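You operate a simulated robot arm through the tools that you are given. There is no shell and no other tool. Be economical: measure what you need, move in short steps, check, and stop when the job is done.

Carry out the task below with a simulated two-armed robot. There is one attempt and no reset: what you move stays moved.

JOB
Press lime juice to about the blue line, add some to the stew, carry the pot to the side table.
Fine: hold the press while you wind its bar, spill none and put it back. Carry the pot level with both hands. Set down upright: lime press.
Where things are to end (x, y in the base frame): stew pot within 0.1 m of [0.5, 1.49].

The check looks at the end state, three seconds after you hand in, the way a careful person would. Anything else that was tipped, shoved, dropped, spilled or broken makes it a failure.

ROBOT AND FRAMES
Two 7-joint arms with two-finger parallel grippers on one trunk, on a base that drives. Base frame: it is fixed to the floor where the robot stands at the start and does not move with it; the origin is under the middle of the robot, x ahead of it, y to its left, z up; the surface under the hand at the start is at about z = 0.85. Readings come in m, rad, newtons and seconds.
The left shoulder is at the start at [0.06, 0.144, 0.926], the right one opposite. With the tool pointing down near the work surface each hand reaches from about 0.3 to 0.72 m from the robot's upright axis, wherever it stands, measured 20 degrees to its own side. Places, roughly: press bar [0.5, 0.1, 1]; side table top [0.6, 1.5, 0.8]. Payload 1.57 kg a hand.
Tool frame (each hand has its own): the origin (TCP) lies between the finger pads and is the grasp point; the fingertips stand 0.03 m ahead of it; z points along the fingers, y is the line along which they close. The gripper opens to 0.11 m. The fingers are 0.024 m wide and 0.012 m thick; the gripper's body (0.048 by 0.112 m) begins 0.078 m behind the TCP.
Orientation is that of the tool frame in the base frame, as a unit quaternion [x, y, z, w]. With the fingers straight down and closing along the base's y, the tool's x points along the base's -x, its y along +y and its z along -z.

CONTROLS
- The arms move only by the tool apply_moves. It takes "left_moves", "right_moves" or both (then of equal length, played together; a hand with none holds still); each is one flat list of numbers, 7 for each row, row after row: the shift along the tool's x, y, z in units of 250 mm (1.0 is 250 mm), then the turn, a rotation vector about the tool's x, y, z in units of 180 degrees (1.0 is 180 degrees), then the finger opening in m, from 0 to 0.11. In form: [dx, dy, dz, wx, wy, wz, fingers, dx, dy, dz, wx, wy, wz, fingers, ...]. A call has 1 to 8 rows; each row is the pose to reach, as a shift and turn from the pose commanded when the call began, along the tool's axes at that moment. A call with a number of a shift or a turn outside -1 to 1 is refused whole. Each row takes 0.2 s and may step no farther than 0.05 m and 0.15 rad from the row before; otherwise, or with a gripper value out of range, the whole call is refused. Where a pose cannot be reached the arm comes as near as it can. A force on the tool above 90 N (or 10 N above the force at the start of the call, whichever is more), or a blocked arm, ends the call early, and 0.2 s more pass. The fingers move at their own pace (about 0.045 m/s each) and stop on an object; they squeeze with about 28 N. The grip force told is the motor's: it shows also when the fingers shut on nothing. Time passes only in rows, and 0.2 s behind the last, so rows that repeat a pose let the fingers close. The reply holds the time, the measured pose of the TCP, the force on the tool along the base axes, the opening and the grip force, in the units named above and with some noise, with the torque about the TCP (base axes, N m) and any sound that the robot's microphone picked up.
- Cameras (640 x 400 px; columns grow to the right, rows downward): "scene" is now at [0.0404, 0.0229, 1.5392]; the picture's right is [0.40, -0.91, 0.00], its down [-0.63, -0.28, -0.73] and it looks along [0.66, 0.29, -0.69] (base axes); focal length 287 px, centre (320, 200). "left" rides on the left gripper at [0.07, -0.016, -0.141] in its tool frame; the picture's right is [0.23, 0.97, 0.00], its down [-0.85, 0.20, -0.48] and it looks along [-0.47, 0.11, 0.88] (tool axes); focal length 222 px, centre (320, 200). "right" rides on the right gripper at [0.07, 0.016, -0.141] in its tool frame; the picture's right is [-0.23, 0.97, 0.00], its down [-0.86, -0.20, -0.48] and it looks along [-0.47, -0.11, 0.88] (tool axes); focal length 222 px, centre (320, 200).
- get_image(camera): a new picture of that camera. No time passes.
- lift_body(by): slides the trunk up (or, below 0, down) by that many m; the arms and the scene camera ride with it, the base frame stays. It gives what a move gives, with no picture.
- drive_base(legs): drives the robot by 1 to 6 legs, each [ahead, left, turn to the left] in m, m and rad, along the robot's own axes; the way and the turn of a leg run together, so that a leg with both is an arc; at most 1.5 m and 3.142 rad a leg. The arms and the cameras ride along, it lands a little off, and it stops where it bumps. It gives what a move gives.
- aim_head(pan, tilt): turns the head with the scene camera to pan (to the left, within 1.501 rad either way) and tilt (down, from -0.506 to 1.204), counted from straight ahead of the robot. It gives what a move gives.
- point_at(camera, pixels): for up to 12 pixels [column, row] of the newest picture of that camera ("zoom" is the newest enlarged one), the place [x, y, z] in the base frame of the surface seen there, good to about 0.002 m, but the place of the scene camera against the robot may be out by one fixed shift of up to 0.018 m in any direction. No time passes.
- close_up(camera, box): a new picture of the part [left, top, right, bottom] of that camera's present view, enlarged. No time passes.
- close_job(): hands the job in; it is judged then, once.

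Work in short steps. Measure before you move; look again where a grasp or a placing could have gone wrong, and mend it. You have 80 turns and 58 pictures in all, those below and enlarged ones among them. Open the grippers and draw the arms clear of the work before you hand the job in, unless the task says otherwise; then end with one line.

The tools are called as a command line: name --argument value ..., lists and objects as JSON in quotes. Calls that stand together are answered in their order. apply_moves: Moves the arms, as the interface text tells. Its arguments: {"type":"object","properties":{"left_moves":{"type":"array","items":{"type":"number"}},"right_moves":{"type":"array","items":{"type":"number"}}},"required":[]} The other tools are called the same way: lift_body (by) slides the trunk up or down; drive_base (legs) drives the base; aim_head (pan, tilt) turns the head that bears the scene camera; get_image (camera) takes a picture; point_at (camera, pixels) gives the place of the surface under pixels of a picture; close_up (camera, box) takes an enlarged picture of a part of a camera's view; close_job () hands the job in.

At the start:

```text
time: 0.0
left_ee_pos: [0.3594, 0.345, 0.9997]
left_tcp_rot: [-0.001, 1.0, -0.001, 0.0]
left_wrist_force: [-0.1, -0.1, 0.1]
left_wrist_torque: [-0.01, -0.01, -0.02]
left_gripper_width: 0.1102
left_gripper_force: 0.0
right_ee_pos: [0.3881, 0.0343, 1.0001]
right_tcp_rot: [0.0, 1.0, 0.001, 0.0]
right_wrist_force: [0.0, 1.0, -0.9]
right_wrist_torque: [0.03, 0.0, 0.01]
right_gripper_width: 0.1099
right_gripper_force: 0.0
trunk travel left (down, up): [-0.525, 0.065]
robot x, y, heading: [0.001, -0.0015, 0.004]
head pan, tilt: [0.417, 0.759]
```

scene: 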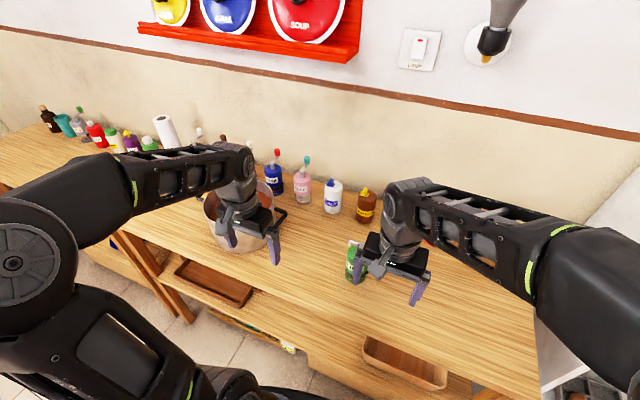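
right: 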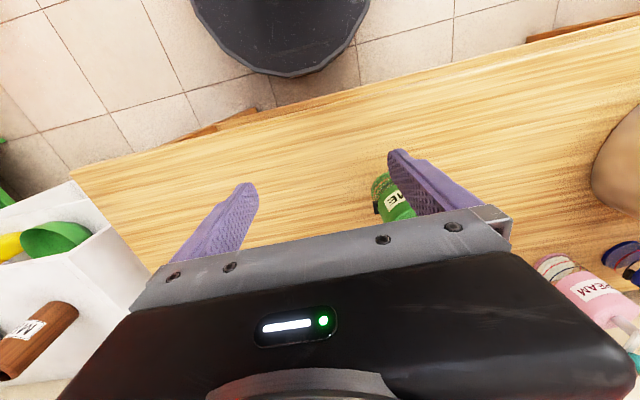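
left: 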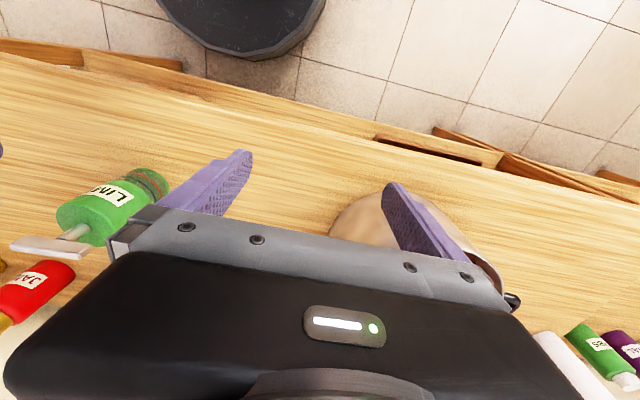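

The arms hide part of the bench; the green lime press is near (355,265), the pot near (240,220). I take enlarged views of both.

close_up --camera "scene" --box '[300, 150, 460, 300]'

close_up --camera "left" --box '[0, 130, 200, 330]'

```text
2.67 times, centred on (380, 225) of scene
```

zoom: 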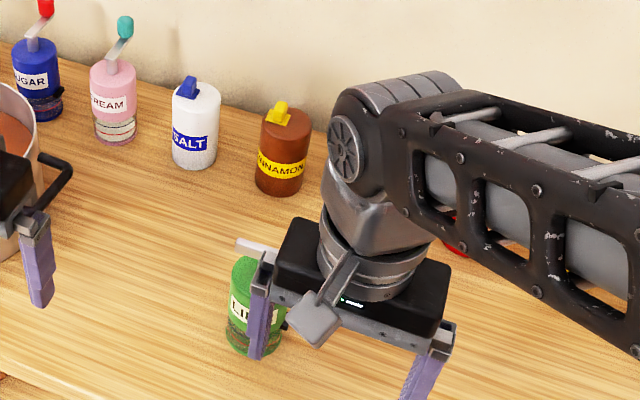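

```text
2.00 times, centred on (100, 230) of left
```

zoom: 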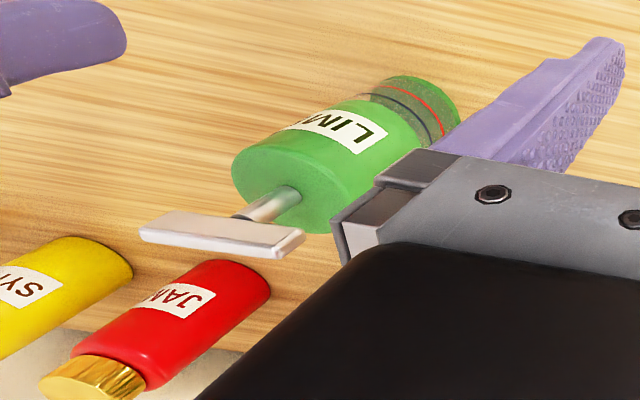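

The press has a clear cup with blue and red lines and a T bar on top. I move the right hand right and the left hand left and up to see clearly.

apply_moves --right_moves '[0, -0.19, -0.05, 0, 0, 0, 0.11, 0, -0.38, -0.1, 0, 0, 0, 0.11, 0, -0.57, -0.1, 0, 0, 0, 0.11, 0, -0.76, -0.1, 0, 0, 0, 0.11, 0, -0.8, -0.1, 0, 0, 0, 0.11]' --left_moves '[0.1, 0.0, -0.15, 0, 0, 0, 0.11, 0.2, 0.0, -0.3, 0, 0, 0, 0.11, 0.2, 0.1, -0.45, 0, 0, 0, 0.11, 0.2, 0.2, -0.6, 0, 0, 0, 0.11, 0.2, 0.3, -0.6, 0, 0, 0, 0.11]'

get_image --camera "scene"

```text
time: 1.2
left_ee_pos: [0.3165, 0.3959, 1.1257]
left_tcp_rot: [0.002, 1.0, 0.0, 0.001]
left_wrist_force: [0.1, -0.9, 0.0]
left_wrist_torque: [0.01, -0.01, 0.01]
left_gripper_width: 0.1098
left_gripper_force: 0.0
left hand out of reach, approached as far as the arm can: row 4, 5
right_ee_pos: [0.3888, -0.1652, 1.0256]
right_tcp_rot: [0.0, 1.0, 0.001, 0.0]
right_wrist_force: [-0.2, -0.1, 0.2]
right_wrist_torque: [-0.05, 0.05, -0.03]
right_gripper_width: 0.11
right_gripper_force: 0.2
trunk travel left (down, up): [-0.525, 0.065]
robot x, y, heading: [-0.0019, -0.0001, 0.003]
head pan, tilt: [0.417, 0.759]
```

```text
52 pictures are left
```

scene: 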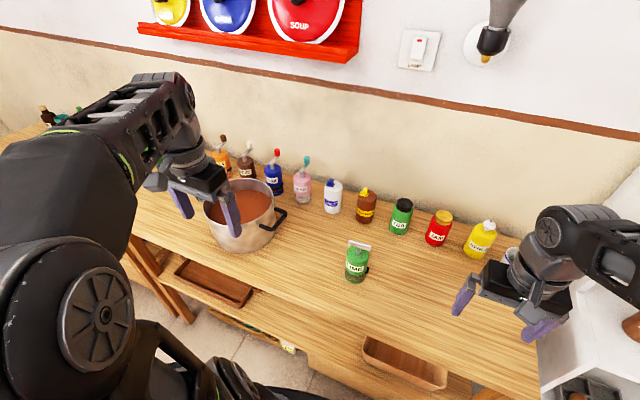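

Now the press at (357,262) and the pot at (240,215) are visible; I zoom in on each.

close_up --camera "scene" --box '[317, 220, 397, 295]'

point_at --camera "zoom" --pixels '[[300, 190], [365, 210], [425, 220], [355, 255], [330, 350], [330, 430], [330, 480], [420, 405], [330, 530]]'

close_up --camera "scene" --box '[190, 165, 310, 260]'

```text
5.33 times, centred on (357, 258) of scene
```

zoom: 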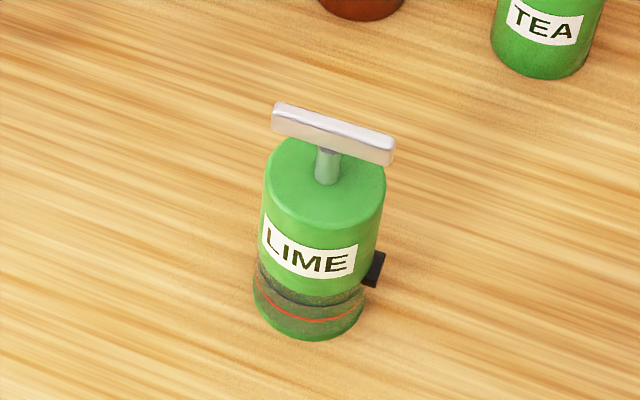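

```text
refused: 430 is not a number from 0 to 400
```

```text
4.21 times, centred on (250, 212) of scene
```

zoom: 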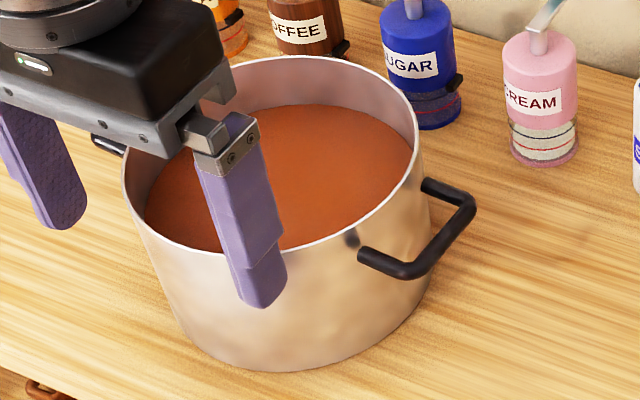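

Measuring the pot first: right handle bar (440,235), rim points, the stew surface and the left handle at (108,143).

point_at --camera "zoom" --pixels '[[468, 215], [450, 192], [385, 265], [440, 262], [108, 143], [270, 57], [320, 180], [128, 195], [422, 150], [280, 368], [330, 242], [195, 245]]'

close_up --camera "scene" --box '[327, 230, 391, 270]'

point_at --camera "zoom" --pixels '[[258, 157], [330, 185], [405, 200], [322, 230], [270, 260], [370, 230], [255, 330], [395, 340], [465, 350], [440, 350], [460, 380], [300, 398]]'

```text
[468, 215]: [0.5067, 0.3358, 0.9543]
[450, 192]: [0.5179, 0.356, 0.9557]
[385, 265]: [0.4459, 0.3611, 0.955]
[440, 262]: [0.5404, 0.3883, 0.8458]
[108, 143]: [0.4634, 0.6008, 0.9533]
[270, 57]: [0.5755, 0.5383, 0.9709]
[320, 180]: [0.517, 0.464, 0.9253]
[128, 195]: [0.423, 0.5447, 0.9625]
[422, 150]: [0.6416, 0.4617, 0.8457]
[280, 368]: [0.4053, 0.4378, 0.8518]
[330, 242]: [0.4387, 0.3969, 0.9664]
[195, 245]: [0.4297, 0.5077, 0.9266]
```

```text
10.00 times, centred on (359, 250) of scene
```

zoom: 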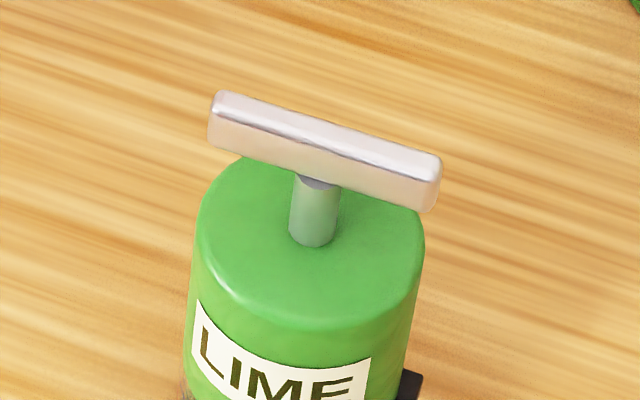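

```text
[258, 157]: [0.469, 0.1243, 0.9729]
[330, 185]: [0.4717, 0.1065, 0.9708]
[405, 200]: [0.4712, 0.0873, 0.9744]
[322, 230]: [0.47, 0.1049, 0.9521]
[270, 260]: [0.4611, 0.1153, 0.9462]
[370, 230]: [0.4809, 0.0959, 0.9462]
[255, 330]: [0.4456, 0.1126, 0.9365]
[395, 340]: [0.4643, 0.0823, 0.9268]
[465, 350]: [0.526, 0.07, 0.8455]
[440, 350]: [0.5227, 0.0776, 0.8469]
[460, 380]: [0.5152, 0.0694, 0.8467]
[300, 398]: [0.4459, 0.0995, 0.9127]
```

I take the right wrist camera view to see the other side of the press with its black piece.

get_image --camera "right"

```text
48 pictures are left
```

right: 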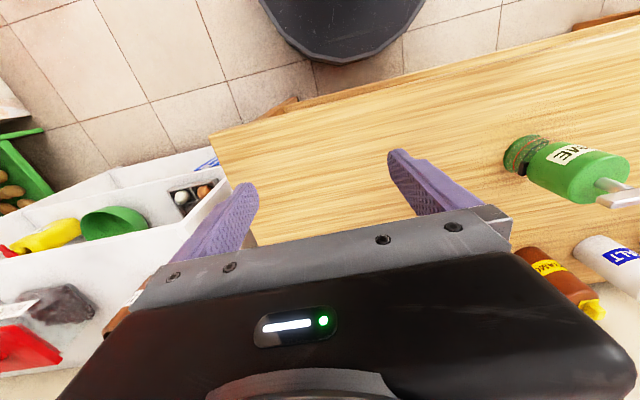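

close_up --camera "right" --box '[490, 120, 640, 220]'

point_at --camera "zoom" --pixels '[[130, 200], [140, 212], [110, 140], [150, 200], [180, 130], [240, 180], [420, 330], [560, 310], [590, 330], [430, 220], [350, 210], [125, 215]]'

```text
4.00 times, centred on (565, 170) of right
```

zoom: 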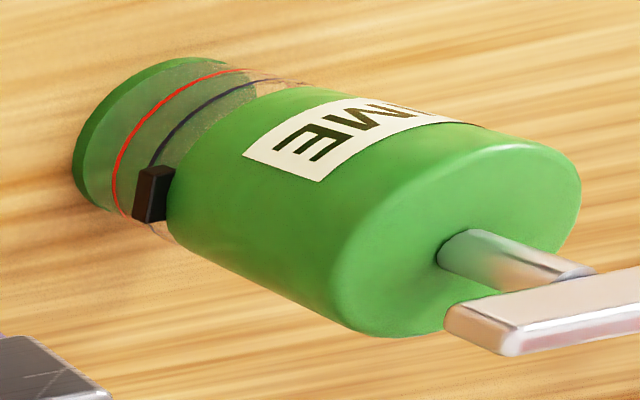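

```text
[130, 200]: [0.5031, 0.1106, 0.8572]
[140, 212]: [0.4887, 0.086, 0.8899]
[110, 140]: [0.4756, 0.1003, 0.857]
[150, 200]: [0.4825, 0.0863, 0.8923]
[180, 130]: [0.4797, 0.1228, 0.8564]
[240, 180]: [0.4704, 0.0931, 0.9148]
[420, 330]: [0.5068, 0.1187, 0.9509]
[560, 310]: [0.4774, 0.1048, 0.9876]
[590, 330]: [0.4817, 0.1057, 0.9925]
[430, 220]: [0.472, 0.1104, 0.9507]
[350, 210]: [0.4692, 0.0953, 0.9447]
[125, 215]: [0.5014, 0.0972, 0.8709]
```

The black nub is the spout, facing roughly -y at z≈0.89 just above the blue line. I refine the top disc and the bar from this wrist view.

point_at --camera "zoom" --pixels '[[345, 255], [385, 330], [440, 325], [573, 200], [520, 152], [430, 170], [460, 315], [480, 335], [630, 275], [630, 310], [470, 245], [140, 175]]'

close_up --camera "scene" --box '[327, 232, 391, 290]'

point_at --camera "zoom" --pixels '[[230, 163], [330, 245], [415, 195], [320, 190], [250, 115], [400, 150], [300, 300], [420, 310], [300, 340], [330, 370], [240, 340], [230, 250]]'

```text
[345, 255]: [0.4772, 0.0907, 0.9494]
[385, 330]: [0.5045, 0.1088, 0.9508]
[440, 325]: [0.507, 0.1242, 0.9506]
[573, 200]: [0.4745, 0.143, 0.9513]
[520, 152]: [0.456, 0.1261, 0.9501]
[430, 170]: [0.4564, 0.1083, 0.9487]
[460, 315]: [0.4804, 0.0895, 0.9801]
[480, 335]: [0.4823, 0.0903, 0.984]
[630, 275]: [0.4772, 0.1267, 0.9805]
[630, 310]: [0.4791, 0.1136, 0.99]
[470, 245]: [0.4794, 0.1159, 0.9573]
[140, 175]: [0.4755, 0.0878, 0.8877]
```

```text
6.90 times, centred on (359, 261) of scene
```

zoom: 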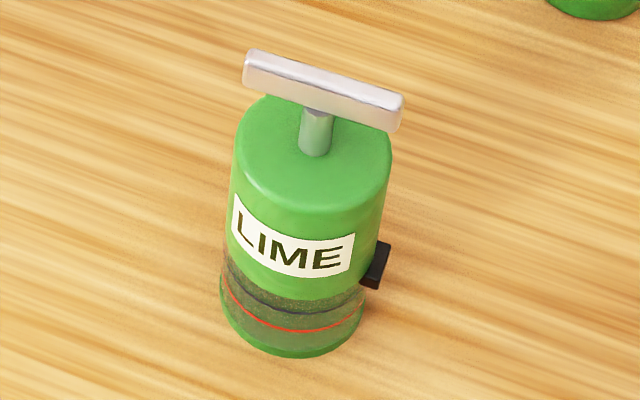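

```text
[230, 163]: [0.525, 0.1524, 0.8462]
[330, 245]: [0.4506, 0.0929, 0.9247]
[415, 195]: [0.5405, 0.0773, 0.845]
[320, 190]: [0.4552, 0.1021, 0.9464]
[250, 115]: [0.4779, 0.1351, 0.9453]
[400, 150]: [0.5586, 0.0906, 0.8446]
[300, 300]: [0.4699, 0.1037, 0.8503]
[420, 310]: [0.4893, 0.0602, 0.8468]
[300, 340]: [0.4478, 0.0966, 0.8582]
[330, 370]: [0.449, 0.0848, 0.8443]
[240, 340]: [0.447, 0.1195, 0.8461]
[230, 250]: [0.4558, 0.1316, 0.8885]
```

Fit from the accurate wrist view: press axis ≈ (0.481, 0.1165), radius 0.0265, body top 0.951, bar 0.98–0.99 along y; spout faces -y. The left hand will hold the body from the front-left, tilted 25° down; I move toward a staging pose, turning the wrist.

apply_moves --left_moves '[-0.042, -0.083, 0.038, 0.01727, -0.03318, 0.02711, 0.11, -0.084, -0.166, 0.076, 0.03454, -0.06636, 0.05422, 0.11, -0.125, -0.249, 0.114, 0.05181, -0.09954, 0.08133, 0.11, -0.167, -0.332, 0.152, 0.06908, -0.13272, 0.10844, 0.11, -0.209, -0.415, 0.19, 0.08635, -0.1659, 0.13555, 0.11, -0.25, -0.498, 0.228, 0.10362, -0.19908, 0.16266, 0.11, -0.292, -0.581, 0.266, 0.12089, -0.23226, 0.18977, 0.11, -0.334, -0.664, 0.303, 0.13816, -0.26544, 0.21688, 0.11]'

```text
time: 3.0
left_ee_pos: [0.4004, 0.2297, 1.0489]
left_tcp_rot: [0.322, 0.835, -0.206, 0.396]
left_wrist_force: [-0.5, 0.1, 0.4]
left_wrist_torque: [0.02, 0.03, -0.04]
left_gripper_width: 0.1101
left_gripper_force: 0.1
right_ee_pos: [0.3893, -0.1647, 1.0248]
right_tcp_rot: [0.0, 1.0, 0.001, 0.0]
right_wrist_force: [0.4, 0.0, 0.6]
right_wrist_torque: [0.03, 0.03, -0.01]
right_gripper_width: 0.1102
right_gripper_force: 0.1
trunk travel left (down, up): [-0.525, 0.065]
robot x, y, heading: [0.0006, -0.0018, 0.0]
head pan, tilt: [0.417, 0.759]
```

Pose as planned. I finish the turn and go to the staging point 0.12 m behind the grasp, then look through the left wrist camera.

apply_moves --left_moves '[0.079, 0.005, 0.137, 0.01727, -0.03318, 0.02711, 0.1, 0.158, 0.0096, 0.273, 0.03454, -0.06636, 0.05422, 0.09, 0.158, 0.0096, 0.273, 0.03454, -0.06636, 0.05422, 0.09]'

get_image --camera "left"

get_image --camera "scene"

```text
time: 3.8
left_ee_pos: [0.4178, 0.2045, 0.9785]
left_tcp_rot: [0.39, 0.747, -0.248, 0.478]
left_wrist_force: [-0.9, 0.4, 0.2]
left_wrist_torque: [-0.02, 0.01, 0.03]
left_gripper_width: 0.0902
left_gripper_force: 0.0
right_ee_pos: [0.3876, -0.1652, 1.0257]
right_tcp_rot: [0.001, 1.0, 0.001, 0.0]
right_wrist_force: [-0.6, 0.6, 0.3]
right_wrist_torque: [-0.01, -0.05, -0.01]
right_gripper_width: 0.1097
right_gripper_force: 0.0
trunk travel left (down, up): [-0.525, 0.065]
robot x, y, heading: [-0.0012, 0.0001, 0.002]
head pan, tilt: [0.417, 0.759]
```

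```text
45 pictures are left
```

left: 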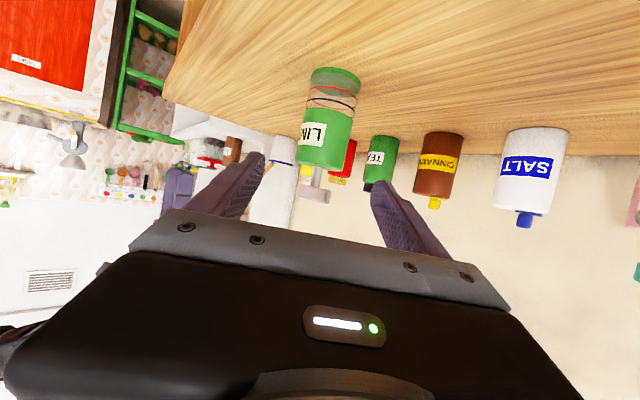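

```text
44 pictures are left
```

scene: 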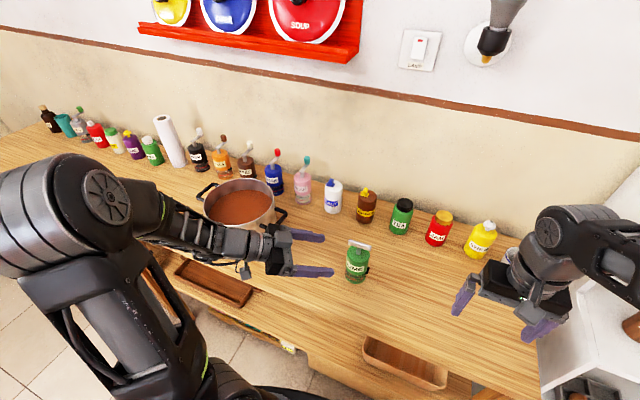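

The press stands between the fingers in the left view (about (325,130)). I measure its body from here to refine the grasp.

close_up --camera "left" --box '[270, 50, 400, 210]'

point_at --camera "left" --pixels '[[301, 140], [312, 140], [325, 140], [338, 140], [349, 140], [325, 165], [322, 75], [316, 190], [335, 100], [325, 155]]'

```text
2.50 times, centred on (335, 130) of left
```

zoom: 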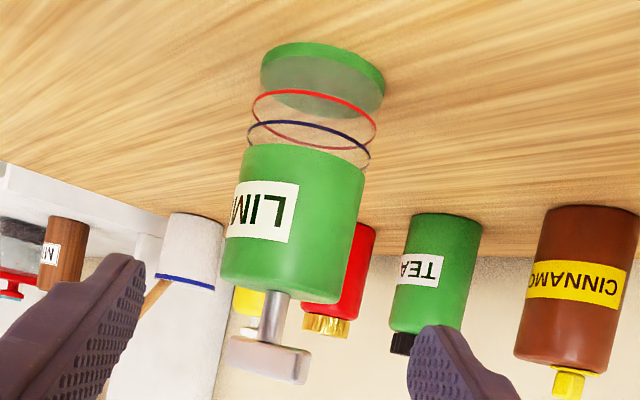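

```text
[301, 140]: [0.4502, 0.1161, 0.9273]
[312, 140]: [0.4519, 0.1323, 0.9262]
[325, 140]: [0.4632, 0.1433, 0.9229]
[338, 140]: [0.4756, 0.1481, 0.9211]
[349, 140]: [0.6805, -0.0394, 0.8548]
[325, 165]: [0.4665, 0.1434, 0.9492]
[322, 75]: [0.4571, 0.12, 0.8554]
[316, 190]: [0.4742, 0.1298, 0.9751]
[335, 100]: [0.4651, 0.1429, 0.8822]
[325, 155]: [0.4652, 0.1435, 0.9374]
```

Both wrist cameras agree on axis ≈ (0.479, 0.118), r≈0.027. Straight advance 0.117 m along the fingers, then close on the body.

apply_moves --left_moves '[0, 0, 0.16, 0, 0, 0, 0.09, 0, 0, 0.32, 0, 0, 0, 0.09, 0, 0, 0.468, 0, 0, 0, 0.09, 0, 0, 0.468, 0, 0, 0, 0.09]'

get_image --camera "left"

close_up --camera "scene" --box '[307, 220, 407, 295]'

```text
time: 4.8
left_ee_pos: [0.4784, 0.1168, 0.9256]
left_tcp_rot: [0.39, 0.748, -0.248, 0.476]
left_wrist_force: [0.5, 0.6, 0.9]
left_wrist_torque: [0.02, 0.0, 0.0]
left_gripper_width: 0.09
left_gripper_force: 0.1
right_ee_pos: [0.3875, -0.1647, 1.025]
right_tcp_rot: [0.0, 1.0, 0.001, 0.0]
right_wrist_force: [-0.4, -0.2, 1.2]
right_wrist_torque: [-0.01, 0.01, 0.03]
right_gripper_width: 0.1102
right_gripper_force: 0.2
trunk travel left (down, up): [-0.525, 0.065]
robot x, y, heading: [-0.0005, -0.0011, -0.001]
head pan, tilt: [0.417, 0.759]
```

```text
42 pictures are left
```

left: 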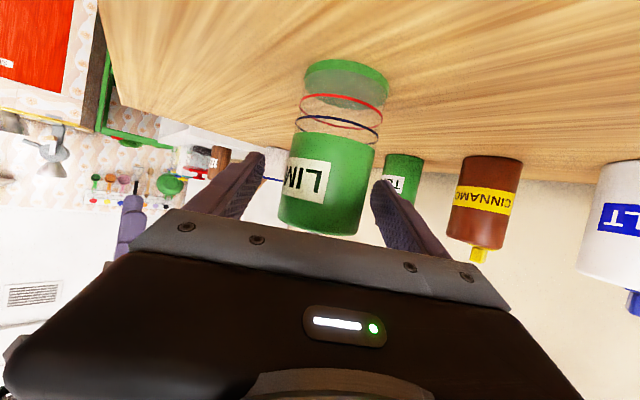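

```text
5.33 times, centred on (357, 258) of scene
```

zoom: 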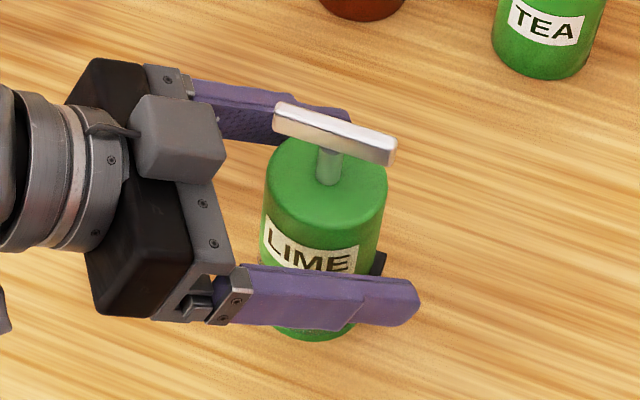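

The fingers straddle the body symmetrically. I check the height of the grey box on the left hand (zoom (180,135)) as it may limit the right hand, and close the left fingers.

point_at --camera "zoom" --pixels '[[180, 115], [215, 140], [180, 165], [225, 250], [380, 285], [300, 90]]'

apply_moves --left_moves '[0, 0, 0, 0, 0, 0, 0.07, 0, 0, 0, 0, 0, 0, 0.055, 0, 0, 0, 0, 0, 0, 0.045, 0, 0, 0, 0, 0, 0, 0.04, 0, 0, 0, 0, 0, 0, 0.04]'

```text
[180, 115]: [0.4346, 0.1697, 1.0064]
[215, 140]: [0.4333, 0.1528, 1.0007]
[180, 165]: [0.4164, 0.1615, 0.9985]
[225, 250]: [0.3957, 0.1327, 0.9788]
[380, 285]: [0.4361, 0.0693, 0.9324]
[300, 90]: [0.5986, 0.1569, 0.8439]
```

```text
time: 6.0
left_ee_pos: [0.4787, 0.1179, 0.9277]
left_tcp_rot: [0.389, 0.748, -0.247, 0.477]
left_wrist_force: [0.5, -0.1, 0.3]
left_wrist_torque: [-0.02, 0.01, 0.02]
left_gripper_width: 0.057
left_gripper_force: 28.2
right_ee_pos: [0.3883, -0.1648, 1.0242]
right_tcp_rot: [0.0, 1.0, 0.001, 0.0]
right_wrist_force: [-0.2, 0.2, 0.3]
right_wrist_torque: [-0.01, 0.0, -0.01]
right_gripper_width: 0.1098
right_gripper_force: 0.0
trunk travel left (down, up): [-0.525, 0.065]
robot x, y, heading: [-0.0018, 0.0003, -0.0]
head pan, tilt: [0.417, 0.759]
```

The press is held (0.057 m, 28 N). Now the right hand goes above the bar, turning 90° so its fingers close across it.

apply_moves --right_moves '[-0.02, 0.05, -0.1, 0, 0, -0.0461, 0.1, -0.05, 0.15, -0.2, 0, 0, -0.0922, 0.09, -0.08, 0.27, -0.3, 0, 0, -0.1383, 0.08, -0.12, 0.4, -0.3, 0, 0, -0.1844, 0.07, -0.16, 0.52, -0.3, 0, 0, -0.2305, 0.06, -0.2, 0.64, -0.3, 0, 0, -0.2766, 0.05, -0.23, 0.74, -0.3, 0, 0, -0.3227, 0.045, -0.26, 0.84, -0.3, 0, 0, -0.3688, 0.045]'

```text
time: 7.8
left_ee_pos: [0.4793, 0.1193, 0.9277]
left_tcp_rot: [0.389, 0.748, -0.248, 0.478]
left_wrist_force: [0.3, 2.2, 1.8]
left_wrist_torque: [0.13, 0.07, -0.02]
left_gripper_width: 0.0572
left_gripper_force: 28.4
right_ee_pos: [0.4532, 0.0468, 1.1005]
right_tcp_rot: [-0.549, 0.836, 0.0, 0.001]
right_wrist_force: [-0.5, 0.0, -0.3]
right_wrist_torque: [0.01, 0.0, 0.01]
right_gripper_width: 0.0448
right_gripper_force: 0.1
trunk travel left (down, up): [-0.525, 0.065]
robot x, y, heading: [0.001, 0.001, 0.0]
head pan, tilt: [0.417, 0.759]
```

I centre over the bar axis, complete the quarter turn, and check from the scene camera.

apply_moves --right_moves '[-0.1, 0.006, 0, 0, 0, -0.044, 0.045, -0.2, 0.012, 0.05, 0, 0, -0.088, 0.045, -0.303, 0.0176, 0.1, 0, 0, -0.1311, 0.045, -0.303, 0.0176, 0.16, 0, 0, -0.1311, 0.045]'

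close_up --camera "scene" --box '[297, 200, 417, 290]'

get_image --camera "right"

```text
time: 8.8
left_ee_pos: [0.4787, 0.1182, 0.9274]
left_tcp_rot: [0.39, 0.747, -0.249, 0.477]
left_wrist_force: [1.5, 0.7, 1.9]
left_wrist_torque: [-0.04, -0.04, -0.01]
left_gripper_width: 0.0574
left_gripper_force: 28.2
right_ee_pos: [0.4792, 0.117, 1.0609]
right_tcp_rot: [0.708, -0.706, -0.001, -0.001]
right_wrist_force: [0.2, -0.5, -0.1]
right_wrist_torque: [-0.05, 0.03, 0.0]
right_gripper_width: 0.0451
right_gripper_force: 0.1
right hand out of reach, approached as far as the arm can: row 1, 2, 3
trunk travel left (down, up): [-0.525, 0.065]
robot x, y, heading: [-0.0001, 0.0011, -0.003]
head pan, tilt: [0.417, 0.759]
```

```text
4.44 times, centred on (357, 245) of scene
```

zoom: 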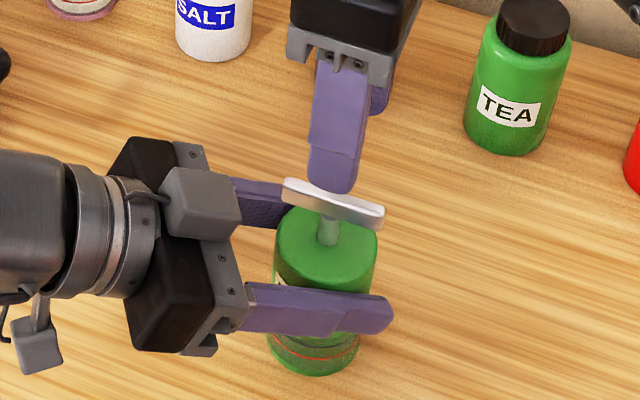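

```text
39 pictures are left
```

right: 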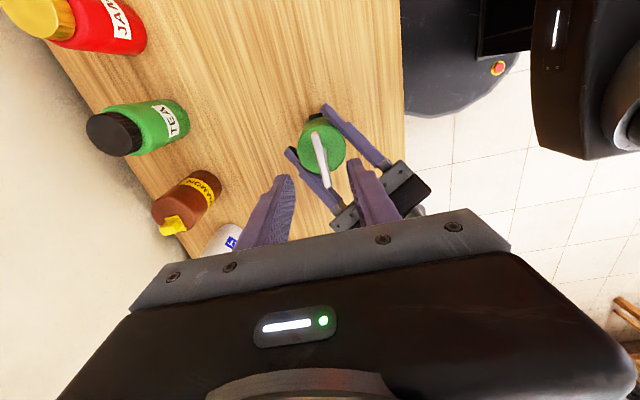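

The fingers straddle the bar in the right view ((320,160) between tips). I measure the bar there before going down.

close_up --camera "right" --box '[280, 90, 380, 210]'

point_at --camera "right" --pixels '[[315, 136], [318, 150], [321, 165], [325, 182], [318, 185], [328, 184], [335, 150]]'

```text
3.33 times, centred on (330, 150) of right
```

zoom: 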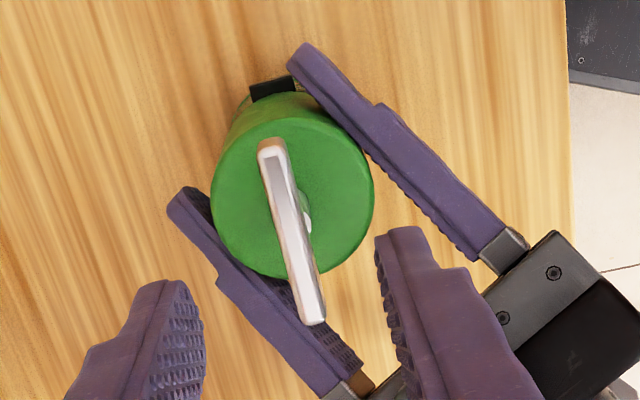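

```text
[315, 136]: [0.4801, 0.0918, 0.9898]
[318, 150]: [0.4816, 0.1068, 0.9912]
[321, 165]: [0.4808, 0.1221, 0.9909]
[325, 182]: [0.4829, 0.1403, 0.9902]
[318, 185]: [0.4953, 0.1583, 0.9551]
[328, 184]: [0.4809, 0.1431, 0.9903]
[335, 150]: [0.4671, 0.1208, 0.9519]
```

Bar top z 0.990, centre (0.4815, 0.118). I descend to TCP z≈0.999 and close on the bar.

apply_moves --right_moves '[0, -0.006, 0.12, 0, 0, 0, 0.045, 0, -0.006, 0.246, 0, 0, 0, 0.045, 0, -0.006, 0.246, 0, 0, 0, 0.02, 0, -0.006, 0.246, 0, 0, 0, 0.005, 0, -0.006, 0.246, 0, 0, 0, 0.0, 0, -0.006, 0.246, 0, 0, 0, 0.0]'

```text
time: 10.2
left_ee_pos: [0.4797, 0.1174, 0.9257]
left_tcp_rot: [0.389, 0.749, -0.247, 0.477]
left_wrist_force: [18.1, -0.2, -2.6]
left_wrist_torque: [-0.03, 0.83, -0.02]
left_gripper_width: 0.0571
left_gripper_force: 27.7
right_ee_pos: [0.4787, 0.1171, 0.9985]
right_tcp_rot: [0.708, -0.707, -0.002, 0.0]
right_wrist_force: [-19.1, 1.3, 2.0]
right_wrist_torque: [0.06, 0.46, 0.03]
right_gripper_width: 0.0108
right_gripper_force: 27.0
trunk travel left (down, up): [-0.525, 0.065]
robot x, y, heading: [-0.0035, 0.0035, 0.0]
head pan, tilt: [0.417, 0.759]
```

Bar gripped (0.011 m), with a 19 N side load from misalignment in x; I ease it by 1.5 mm and begin winding clockwise by a small amount.

apply_moves --right_moves '[0, 0.007, 0, 0, 0, 0, 0, 0, 0.007, 0, 0, 0, 0.04, 0, 0, 0.007, 0, 0, 0, 0.08, 0, 0, 0.007, 0, 0, 0, 0.12, 0]'

close_up --camera "scene" --box '[317, 220, 397, 295]'

```text
time: 11.2
left_ee_pos: [0.4794, 0.1182, 0.9267]
left_tcp_rot: [0.389, 0.748, -0.248, 0.478]
left_wrist_force: [23.2, -1.4, -0.6]
left_wrist_torque: [0.03, 0.92, -0.01]
left_gripper_width: 0.0572
left_gripper_force: 27.3
right_ee_pos: [0.4789, 0.1149, 0.9988]
right_tcp_rot: [-0.561, 0.828, 0.001, 0.0]
right_wrist_force: [-24.9, 1.1, 0.5]
right_wrist_torque: [0.06, 0.78, 0.1]
right_gripper_width: 0.0102
right_gripper_force: 27.9
trunk travel left (down, up): [-0.525, 0.065]
robot x, y, heading: [0.0039, 0.0013, 0.004]
head pan, tilt: [0.417, 0.759]
```

```text
5.33 times, centred on (357, 258) of scene
```

zoom: 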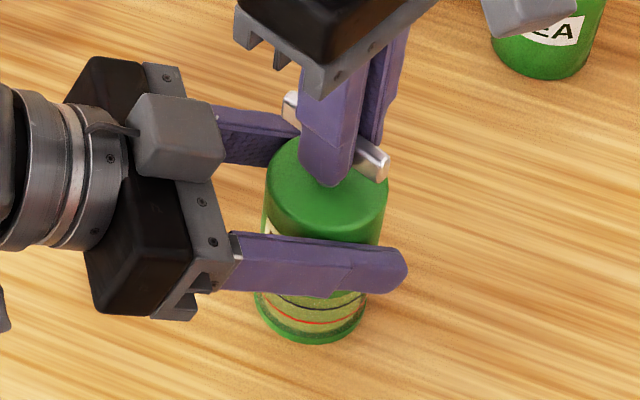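

Winding works (bar turned ~22°). Side load is 25 N; I test shifting the right hand 3 mm toward -x.

apply_moves --right_moves '[0.0044, 0.0112, 0, 0, 0, 0, 0, 0.0044, 0.0112, 0, 0, 0, 0, 0]'

```text
time: 11.8
left_ee_pos: [0.4788, 0.1181, 0.927]
left_tcp_rot: [0.389, 0.747, -0.249, 0.477]
left_wrist_force: [14.3, 2.5, 1.3]
left_wrist_torque: [0.03, 0.28, -0.01]
left_gripper_width: 0.0573
left_gripper_force: 27.9
right_ee_pos: [0.4763, 0.1161, 0.9995]
right_tcp_rot: [-0.561, 0.828, -0.001, 0.0]
right_wrist_force: [-12.6, -2.6, -0.3]
right_wrist_torque: [-0.22, 0.51, -0.01]
right_gripper_width: 0.0101
right_gripper_force: 28.3
trunk travel left (down, up): [-0.525, 0.065]
robot x, y, heading: [-0.0001, 0.0013, -0.002]
head pan, tilt: [0.417, 0.759]
```

That halved the load; I shift another 3 mm and wind on by ~65°.

apply_moves --right_moves '[0.0044, 0.0112, 0, 0, 0, 0.02, 0, 0.0044, 0.0112, 0, 0, 0, 0.065, 0, 0.0044, 0.0112, 0, 0, 0, 0.11, 0, 0.0044, 0.0112, 0, 0, 0, 0.155, 0, 0.0044, 0.0112, 0, 0, 0, 0.2, 0, 0.0044, 0.0112, 0, 0, 0, 0.245, 0, 0.0044, 0.0112, 0, 0, 0, 0.29, 0, 0.0044, 0.0112, 0, 0, 0, 0.335, 0]'

close_up --camera "scene" --box '[317, 220, 397, 295]'

close_up --camera "left" --box '[270, 40, 400, 140]'

```text
time: 13.6
left_ee_pos: [0.4779, 0.1168, 0.9278]
left_tcp_rot: [0.39, 0.747, -0.248, 0.477]
left_wrist_force: [-16.5, -2.9, 13.6]
left_wrist_torque: [0.19, -0.48, -0.04]
left_gripper_width: 0.0573
left_gripper_force: 28.3
right_ee_pos: [0.4734, 0.1163, 0.9987]
right_tcp_rot: [-0.07, 0.998, 0.002, 0.002]
right_wrist_force: [16.7, 2.7, -13.5]
right_wrist_torque: [0.07, -0.61, 0.01]
right_gripper_width: 0.0102
right_gripper_force: 28.0
trunk travel left (down, up): [-0.525, 0.065]
robot x, y, heading: [-0.0008, 0.0021, -0.002]
head pan, tilt: [0.417, 0.759]
```

```text
5.33 times, centred on (357, 258) of scene
```

zoom: 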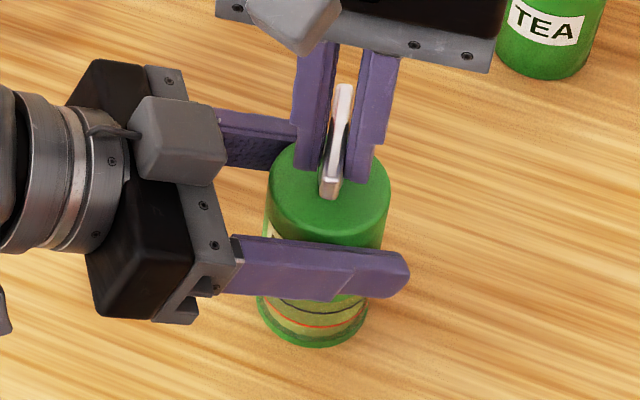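

```text
4.00 times, centred on (335, 90) of left
```

zoom: 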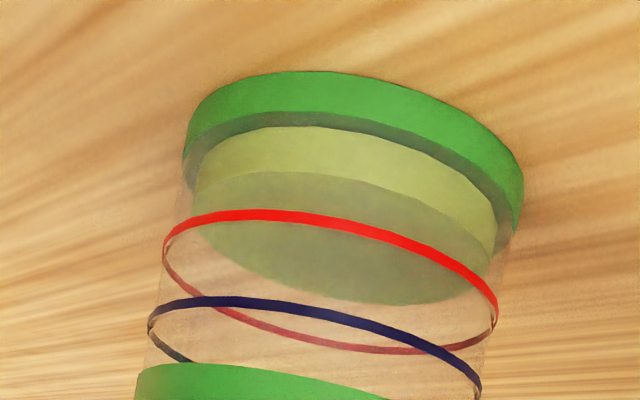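

Juice is visible: about a quarter of the way to the blue line after ~82° of winding, so blue needs roughly 230° more. I relieve the side load (+3.5 mm x, 3 mm down) and wind another 65°.

apply_moves --right_moves '[-0.014, -0.002, 0.012, 0, 0, 0.02, 0, -0.014, -0.002, 0.013, 0, 0, 0.065, 0, -0.014, -0.002, 0.014, 0, 0, 0.11, 0, -0.014, -0.002, 0.015, 0, 0, 0.155, 0, -0.014, -0.002, 0.016, 0, 0, 0.2, 0, -0.014, -0.002, 0.018, 0, 0, 0.245, 0, -0.014, -0.002, 0.019, 0, 0, 0.29, 0, -0.014, -0.002, 0.02, 0, 0, 0.335, 0]'

```text
time: 15.4
left_ee_pos: [0.4777, 0.1163, 0.9272]
left_tcp_rot: [0.391, 0.747, -0.25, 0.476]
left_wrist_force: [0.8, -18.6, -6.2]
left_wrist_torque: [0.88, -0.47, 0.04]
left_gripper_width: 0.0571
left_gripper_force: 27.6
right_ee_pos: [0.4772, 0.1174, 0.9946]
right_tcp_rot: [0.441, 0.898, 0.003, 0.0]
right_wrist_force: [2.2, 21.0, 17.4]
right_wrist_torque: [0.55, 0.13, 0.03]
right_gripper_width: 0.0103
right_gripper_force: 28.2
trunk travel left (down, up): [-0.525, 0.065]
robot x, y, heading: [0.0018, 0.0018, 0.002]
head pan, tilt: [0.417, 0.759]
```

Now 142° wound. I relieve the loads (+4 mm y, 3.5 mm up) and wind ~40° more to the wrist's -90°.

apply_moves --right_moves '[0.0126, 0.0098, -0.014, 0, 0, 0.0, 0, 0.0126, 0.0098, -0.014, 0, 0, 0.04, 0, 0.0126, 0.0098, -0.014, 0, 0, 0.08, 0, 0.0126, 0.0098, -0.013, 0, 0, 0.12, 0, 0.0126, 0.0098, -0.012, 0, 0, 0.16, 0, 0.0126, 0.0098, -0.012, 0, 0, 0.2, 0, 0.0126, 0.0098, -0.012, 0, 0, 0.24, 0]'

close_up --camera "left" --box '[270, 40, 400, 140]'

close_up --camera "scene" --box '[317, 220, 397, 295]'

```text
time: 17.0
left_ee_pos: [0.4785, 0.118, 0.928]
left_tcp_rot: [0.389, 0.747, -0.249, 0.478]
left_wrist_force: [-15.2, -0.9, 22.8]
left_wrist_torque: [-0.03, -0.43, -0.05]
left_gripper_width: 0.0573
left_gripper_force: 28.0
right_ee_pos: [0.4777, 0.1182, 0.9955]
right_tcp_rot: [0.74, 0.672, 0.0, 0.0]
right_wrist_force: [14.6, 1.0, -22.3]
right_wrist_torque: [0.06, -0.46, 0.05]
right_gripper_width: 0.0102
right_gripper_force: 28.0
trunk travel left (down, up): [-0.525, 0.065]
robot x, y, heading: [0.0018, -0.0021, 0.003]
head pan, tilt: [0.417, 0.759]
```

```text
4.00 times, centred on (335, 90) of left
```

zoom: 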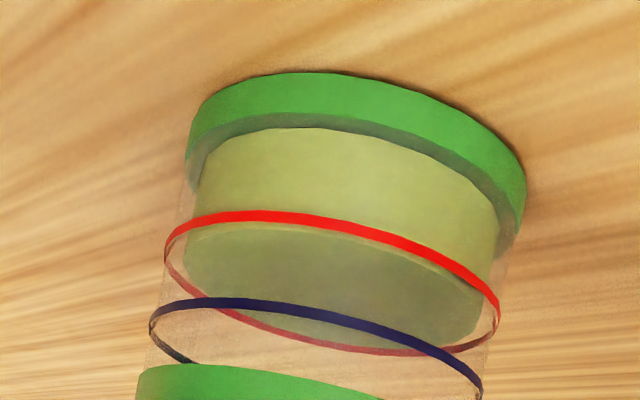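

```text
5.33 times, centred on (357, 258) of scene
```

zoom: 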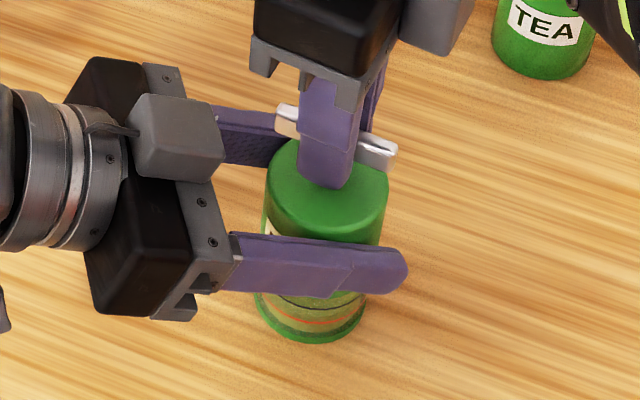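

The juice has reached the red line at ~186°. About 145° more is needed; I release the bar, rise, and unwind the wrist by 180° to regrasp.

apply_moves --right_moves '[0, 0, 0, 0, 0, 0, 0.045, 0, 0, 0, 0, 0, 0, 0.045, 0, 0, 0, 0, 0, 0, 0.045, 0, 0, -0.15, 0, 0, 0, 0.045, 0, 0, -0.2, 0, 0, -0.046, 0.045, 0, 0, -0.2, 0, 0, -0.092, 0.045, 0, 0, -0.2, 0, 0, -0.138, 0.045, 0, 0, -0.2, 0, 0, -0.184, 0.045]'

apply_moves --right_moves '[0, 0, 0, 0, 0, -0.047, 0.045, 0, 0, 0, 0, 0, -0.094, 0.045, 0, 0, 0, 0, 0, -0.141, 0.045, 0, 0, 0, 0, 0, -0.188, 0.045, 0, 0, 0, 0, 0, -0.235, 0.045, 0, 0, 0, 0, 0, -0.282, 0.045, 0, 0, 0, 0, 0, -0.329, 0.045, 0, 0, 0, 0, 0, -0.376, 0.045]'

apply_moves --right_moves '[0, 0, 0, 0, 0, -0.047, 0.045, 0, 0, 0, 0, 0, -0.094, 0.045, 0, 0, 0, 0, 0, -0.141, 0.045, 0, 0, 0, 0, 0, -0.188, 0.045, 0, 0, 0, 0, 0, -0.235, 0.045, 0, 0, 0, 0, 0, -0.282, 0.045, 0, 0, 0, 0, 0, -0.329, 0.045, 0, 0, 0, 0, 0, -0.376, 0.045]'

```text
time: 18.8
left_ee_pos: [0.4781, 0.118, 0.9273]
left_tcp_rot: [0.389, 0.748, -0.248, 0.477]
left_wrist_force: [0.5, -0.4, 0.0]
left_wrist_torque: [-0.03, -0.04, -0.01]
left_gripper_width: 0.0572
left_gripper_force: 28.3
right_ee_pos: [0.4778, 0.1205, 1.0469]
right_tcp_rot: [0.517, 0.856, 0.0, 0.0]
right_wrist_force: [0.6, 0.1, -0.1]
right_wrist_torque: [0.02, 0.0, 0.01]
right_gripper_width: 0.0451
right_gripper_force: 0.0
trunk travel left (down, up): [-0.525, 0.065]
robot x, y, heading: [0.0005, 0.0044, 0.001]
head pan, tilt: [0.417, 0.759]
```

```text
time: 20.6
left_ee_pos: [0.4793, 0.1173, 0.927]
left_tcp_rot: [0.39, 0.748, -0.248, 0.477]
left_wrist_force: [0.5, -0.9, -0.2]
left_wrist_torque: [0.01, 0.02, 0.01]
left_gripper_width: 0.0571
left_gripper_force: 27.9
right_ee_pos: [0.477, 0.1192, 1.0465]
right_tcp_rot: [-0.048, 0.999, 0.001, 0.0]
right_wrist_force: [0.2, -0.4, 0.5]
right_wrist_torque: [0.0, -0.01, -0.02]
right_gripper_width: 0.0451
right_gripper_force: 0.0
trunk travel left (down, up): [-0.525, 0.065]
robot x, y, heading: [0.0017, 0.0002, -0.004]
head pan, tilt: [0.417, 0.759]
```

```text
time: 22.4
left_ee_pos: [0.4783, 0.1181, 0.928]
left_tcp_rot: [0.391, 0.747, -0.249, 0.476]
left_wrist_force: [-0.1, 0.4, -0.1]
left_wrist_torque: [-0.03, 0.01, 0.0]
left_gripper_width: 0.0573
left_gripper_force: 27.8
right_ee_pos: [0.4778, 0.1194, 1.0463]
right_tcp_rot: [-0.596, 0.803, 0.001, 0.001]
right_wrist_force: [0.1, 0.3, -1.0]
right_wrist_torque: [-0.04, -0.01, 0.0]
right_gripper_width: 0.045
right_gripper_force: 0.1
trunk travel left (down, up): [-0.525, 0.065]
robot x, y, heading: [-0.0001, -0.0029, 0.0]
head pan, tilt: [0.417, 0.759]
```

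Yaw is +73°; I finish to +84.5° and measure the bar from the right wrist camera.

apply_moves --right_moves '[0, 0, 0, 0, 0, -0.032, 0.045, 0, 0, 0, 0, 0, -0.063, 0.045, 0, 0, 0, 0, 0, -0.063, 0.045]'

close_up --camera "right" --box '[280, 90, 380, 210]'

point_at --camera "zoom" --pixels '[[270, 150], [278, 180], [290, 230], [300, 270], [312, 310], [340, 210]]'

```text
time: 23.2
left_ee_pos: [0.4778, 0.1168, 0.9281]
left_tcp_rot: [0.39, 0.747, -0.249, 0.477]
left_wrist_force: [-0.6, 0.0, -0.2]
left_wrist_torque: [0.01, 0.0, 0.0]
left_gripper_width: 0.0573
left_gripper_force: 27.6
right_ee_pos: [0.4776, 0.1192, 1.0461]
right_tcp_rot: [-0.673, 0.74, 0.0, 0.001]
right_wrist_force: [0.3, 0.0, -0.6]
right_wrist_torque: [0.0, 0.01, 0.02]
right_gripper_width: 0.0451
right_gripper_force: 0.0
trunk travel left (down, up): [-0.525, 0.065]
robot x, y, heading: [0.0001, 0.0008, 0.001]
head pan, tilt: [0.417, 0.759]
```

```text
3.33 times, centred on (330, 150) of right
```

zoom: 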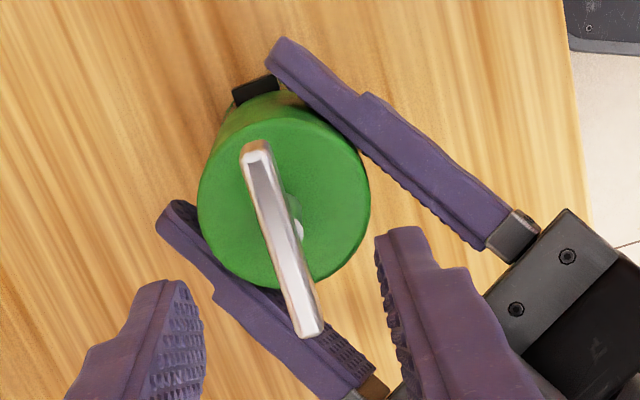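

```text
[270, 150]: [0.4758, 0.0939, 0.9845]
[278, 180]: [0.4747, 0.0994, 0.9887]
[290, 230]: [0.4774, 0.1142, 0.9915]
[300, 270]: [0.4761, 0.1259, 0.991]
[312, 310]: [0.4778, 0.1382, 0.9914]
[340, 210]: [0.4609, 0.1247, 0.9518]
```

Bar still at z 0.991 (no descent), centre near (0.479, 0.118). I go down, grip it again, with a small bias in tool y that earlier forces suggested.

apply_moves --right_moves '[0.0065, 0.0083, 0.1, 0, 0, 0, 0.045, 0.0065, 0.0083, 0.19, 0, 0, 0, 0.045, 0.0065, 0.0083, 0.19, 0, 0, 0, 0.02, 0.0065, 0.0083, 0.19, 0, 0, 0, 0.0, 0.0065, 0.0083, 0.19, 0, 0, 0, 0.0, 0.0065, 0.0083, 0.19, 0, 0, 0, 0.0]'

```text
time: 24.6
left_ee_pos: [0.4773, 0.118, 0.927]
left_tcp_rot: [0.39, 0.747, -0.249, 0.477]
left_wrist_force: [-19.3, 1.8, 5.8]
left_wrist_torque: [-0.03, -0.82, -0.02]
left_gripper_width: 0.0574
left_gripper_force: 27.9
right_ee_pos: [0.4771, 0.1172, 1.0002]
right_tcp_rot: [-0.671, 0.742, 0.0, 0.002]
right_wrist_force: [18.0, -0.1, -6.5]
right_wrist_torque: [-0.07, -0.56, 0.02]
right_gripper_width: 0.0105
right_gripper_force: 28.1
trunk travel left (down, up): [-0.525, 0.065]
robot x, y, heading: [-0.0022, -0.0024, -0.006]
head pan, tilt: [0.417, 0.759]
```

Load is +18 N in x, so I shift 2.5 mm to +x and wind ~65°.

apply_moves --right_moves '[0, -0.01, 0.003, 0, 0, 0, 0, 0, -0.01, 0.003, 0, 0, 0.045, 0, 0, -0.01, 0.003, 0, 0, 0.09, 0, 0, -0.01, 0.003, 0, 0, 0.135, 0, 0, -0.01, 0.003, 0, 0, 0.18, 0, 0, -0.01, 0.003, 0, 0, 0.225, 0, 0, -0.01, 0.003, 0, 0, 0.27, 0, 0, -0.01, 0.003, 0, 0, 0.315, 0]'

close_up --camera "left" --box '[270, 40, 400, 140]'

```text
time: 26.4
left_ee_pos: [0.48, 0.1185, 0.9275]
left_tcp_rot: [0.39, 0.748, -0.248, 0.476]
left_wrist_force: [-0.5, -0.1, -7.7]
left_wrist_torque: [-0.09, 0.3, -0.03]
left_gripper_width: 0.0573
left_gripper_force: 28.2
right_ee_pos: [0.4772, 0.1193, 0.9994]
right_tcp_rot: [-0.24, 0.971, 0.001, 0.0]
right_wrist_force: [0.1, 0.3, 7.6]
right_wrist_torque: [0.05, -0.34, 0.03]
right_gripper_width: 0.0103
right_gripper_force: 28.0
trunk travel left (down, up): [-0.525, 0.065]
robot x, y, heading: [-0.0022, -0.0029, 0.001]
head pan, tilt: [0.417, 0.759]
```

```text
4.00 times, centred on (335, 90) of left
```

zoom: 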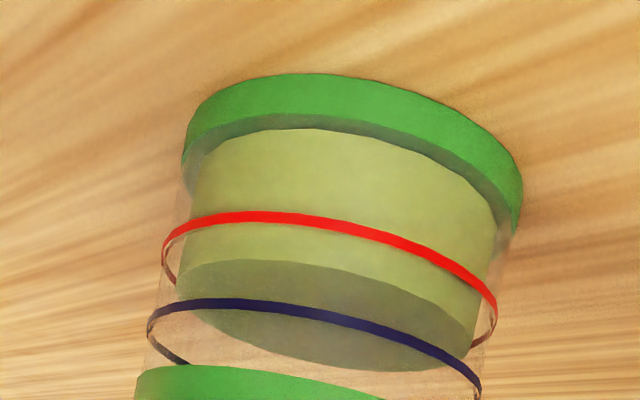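

Front edge of the surface is at row ~262; on blue it should be ~305, so about 62° more. Forces are small; I wind on.

apply_moves --right_moves '[0, 0, 0, 0, 0, 0.043, 0, 0, 0, 0, 0, 0, 0.086, 0, 0, 0, 0, 0, 0, 0.129, 0, 0, 0, 0, 0, 0, 0.172, 0, 0, 0, 0, 0, 0, 0.215, 0, 0, 0, 0, 0, 0, 0.258, 0, 0, 0, 0, 0, 0, 0.301, 0, 0, 0, 0, 0, 0, 0.34, 0]'

close_up --camera "left" --box '[270, 40, 400, 140]'

```text
time: 28.2
left_ee_pos: [0.4788, 0.1183, 0.9272]
left_tcp_rot: [0.389, 0.749, -0.247, 0.476]
left_wrist_force: [13.5, -4.8, -18.4]
left_wrist_torque: [0.14, 0.47, -0.06]
left_gripper_width: 0.0572
left_gripper_force: 27.2
right_ee_pos: [0.4778, 0.1202, 0.9976]
right_tcp_rot: [0.29, 0.957, 0.001, 0.0]
right_wrist_force: [-14.9, 4.6, 18.8]
right_wrist_torque: [0.17, 0.53, 0.02]
right_gripper_width: 0.0104
right_gripper_force: 28.3
trunk travel left (down, up): [-0.525, 0.065]
robot x, y, heading: [0.0037, 0.0002, -0.002]
head pan, tilt: [0.417, 0.759]
```

```text
4.00 times, centred on (335, 90) of left
```

zoom: 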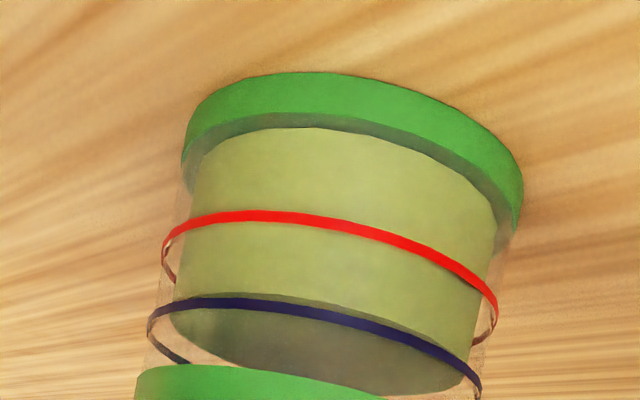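

Just under the blue line (about 10 px). I ease the loads and wind ~14° more.

apply_moves --right_moves '[0.008, -0.002, -0.01, 0, 0, 0.04, 0, 0.008, -0.002, -0.01, 0, 0, 0.078, 0, 0.008, -0.002, -0.01, 0, 0, 0.078, 0]'

close_up --camera "left" --box '[270, 40, 400, 140]'

```text
time: 29.0
left_ee_pos: [0.4781, 0.1159, 0.9276]
left_tcp_rot: [0.391, 0.746, -0.25, 0.478]
left_wrist_force: [-6.9, -6.7, 7.4]
left_wrist_torque: [0.36, -0.26, -0.01]
left_gripper_width: 0.0569
left_gripper_force: 27.9
right_ee_pos: [0.477, 0.1169, 1.0002]
right_tcp_rot: [0.405, 0.914, 0.001, 0.001]
right_wrist_force: [7.1, 5.9, -7.6]
right_wrist_torque: [0.14, -0.25, 0.06]
right_gripper_width: 0.0103
right_gripper_force: 27.7
trunk travel left (down, up): [-0.525, 0.065]
robot x, y, heading: [-0.0019, -0.0006, 0.007]
head pan, tilt: [0.417, 0.759]
```

```text
4.00 times, centred on (335, 90) of left
```

zoom: 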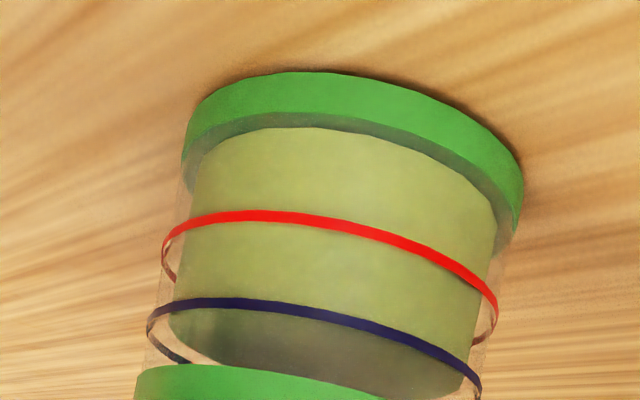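

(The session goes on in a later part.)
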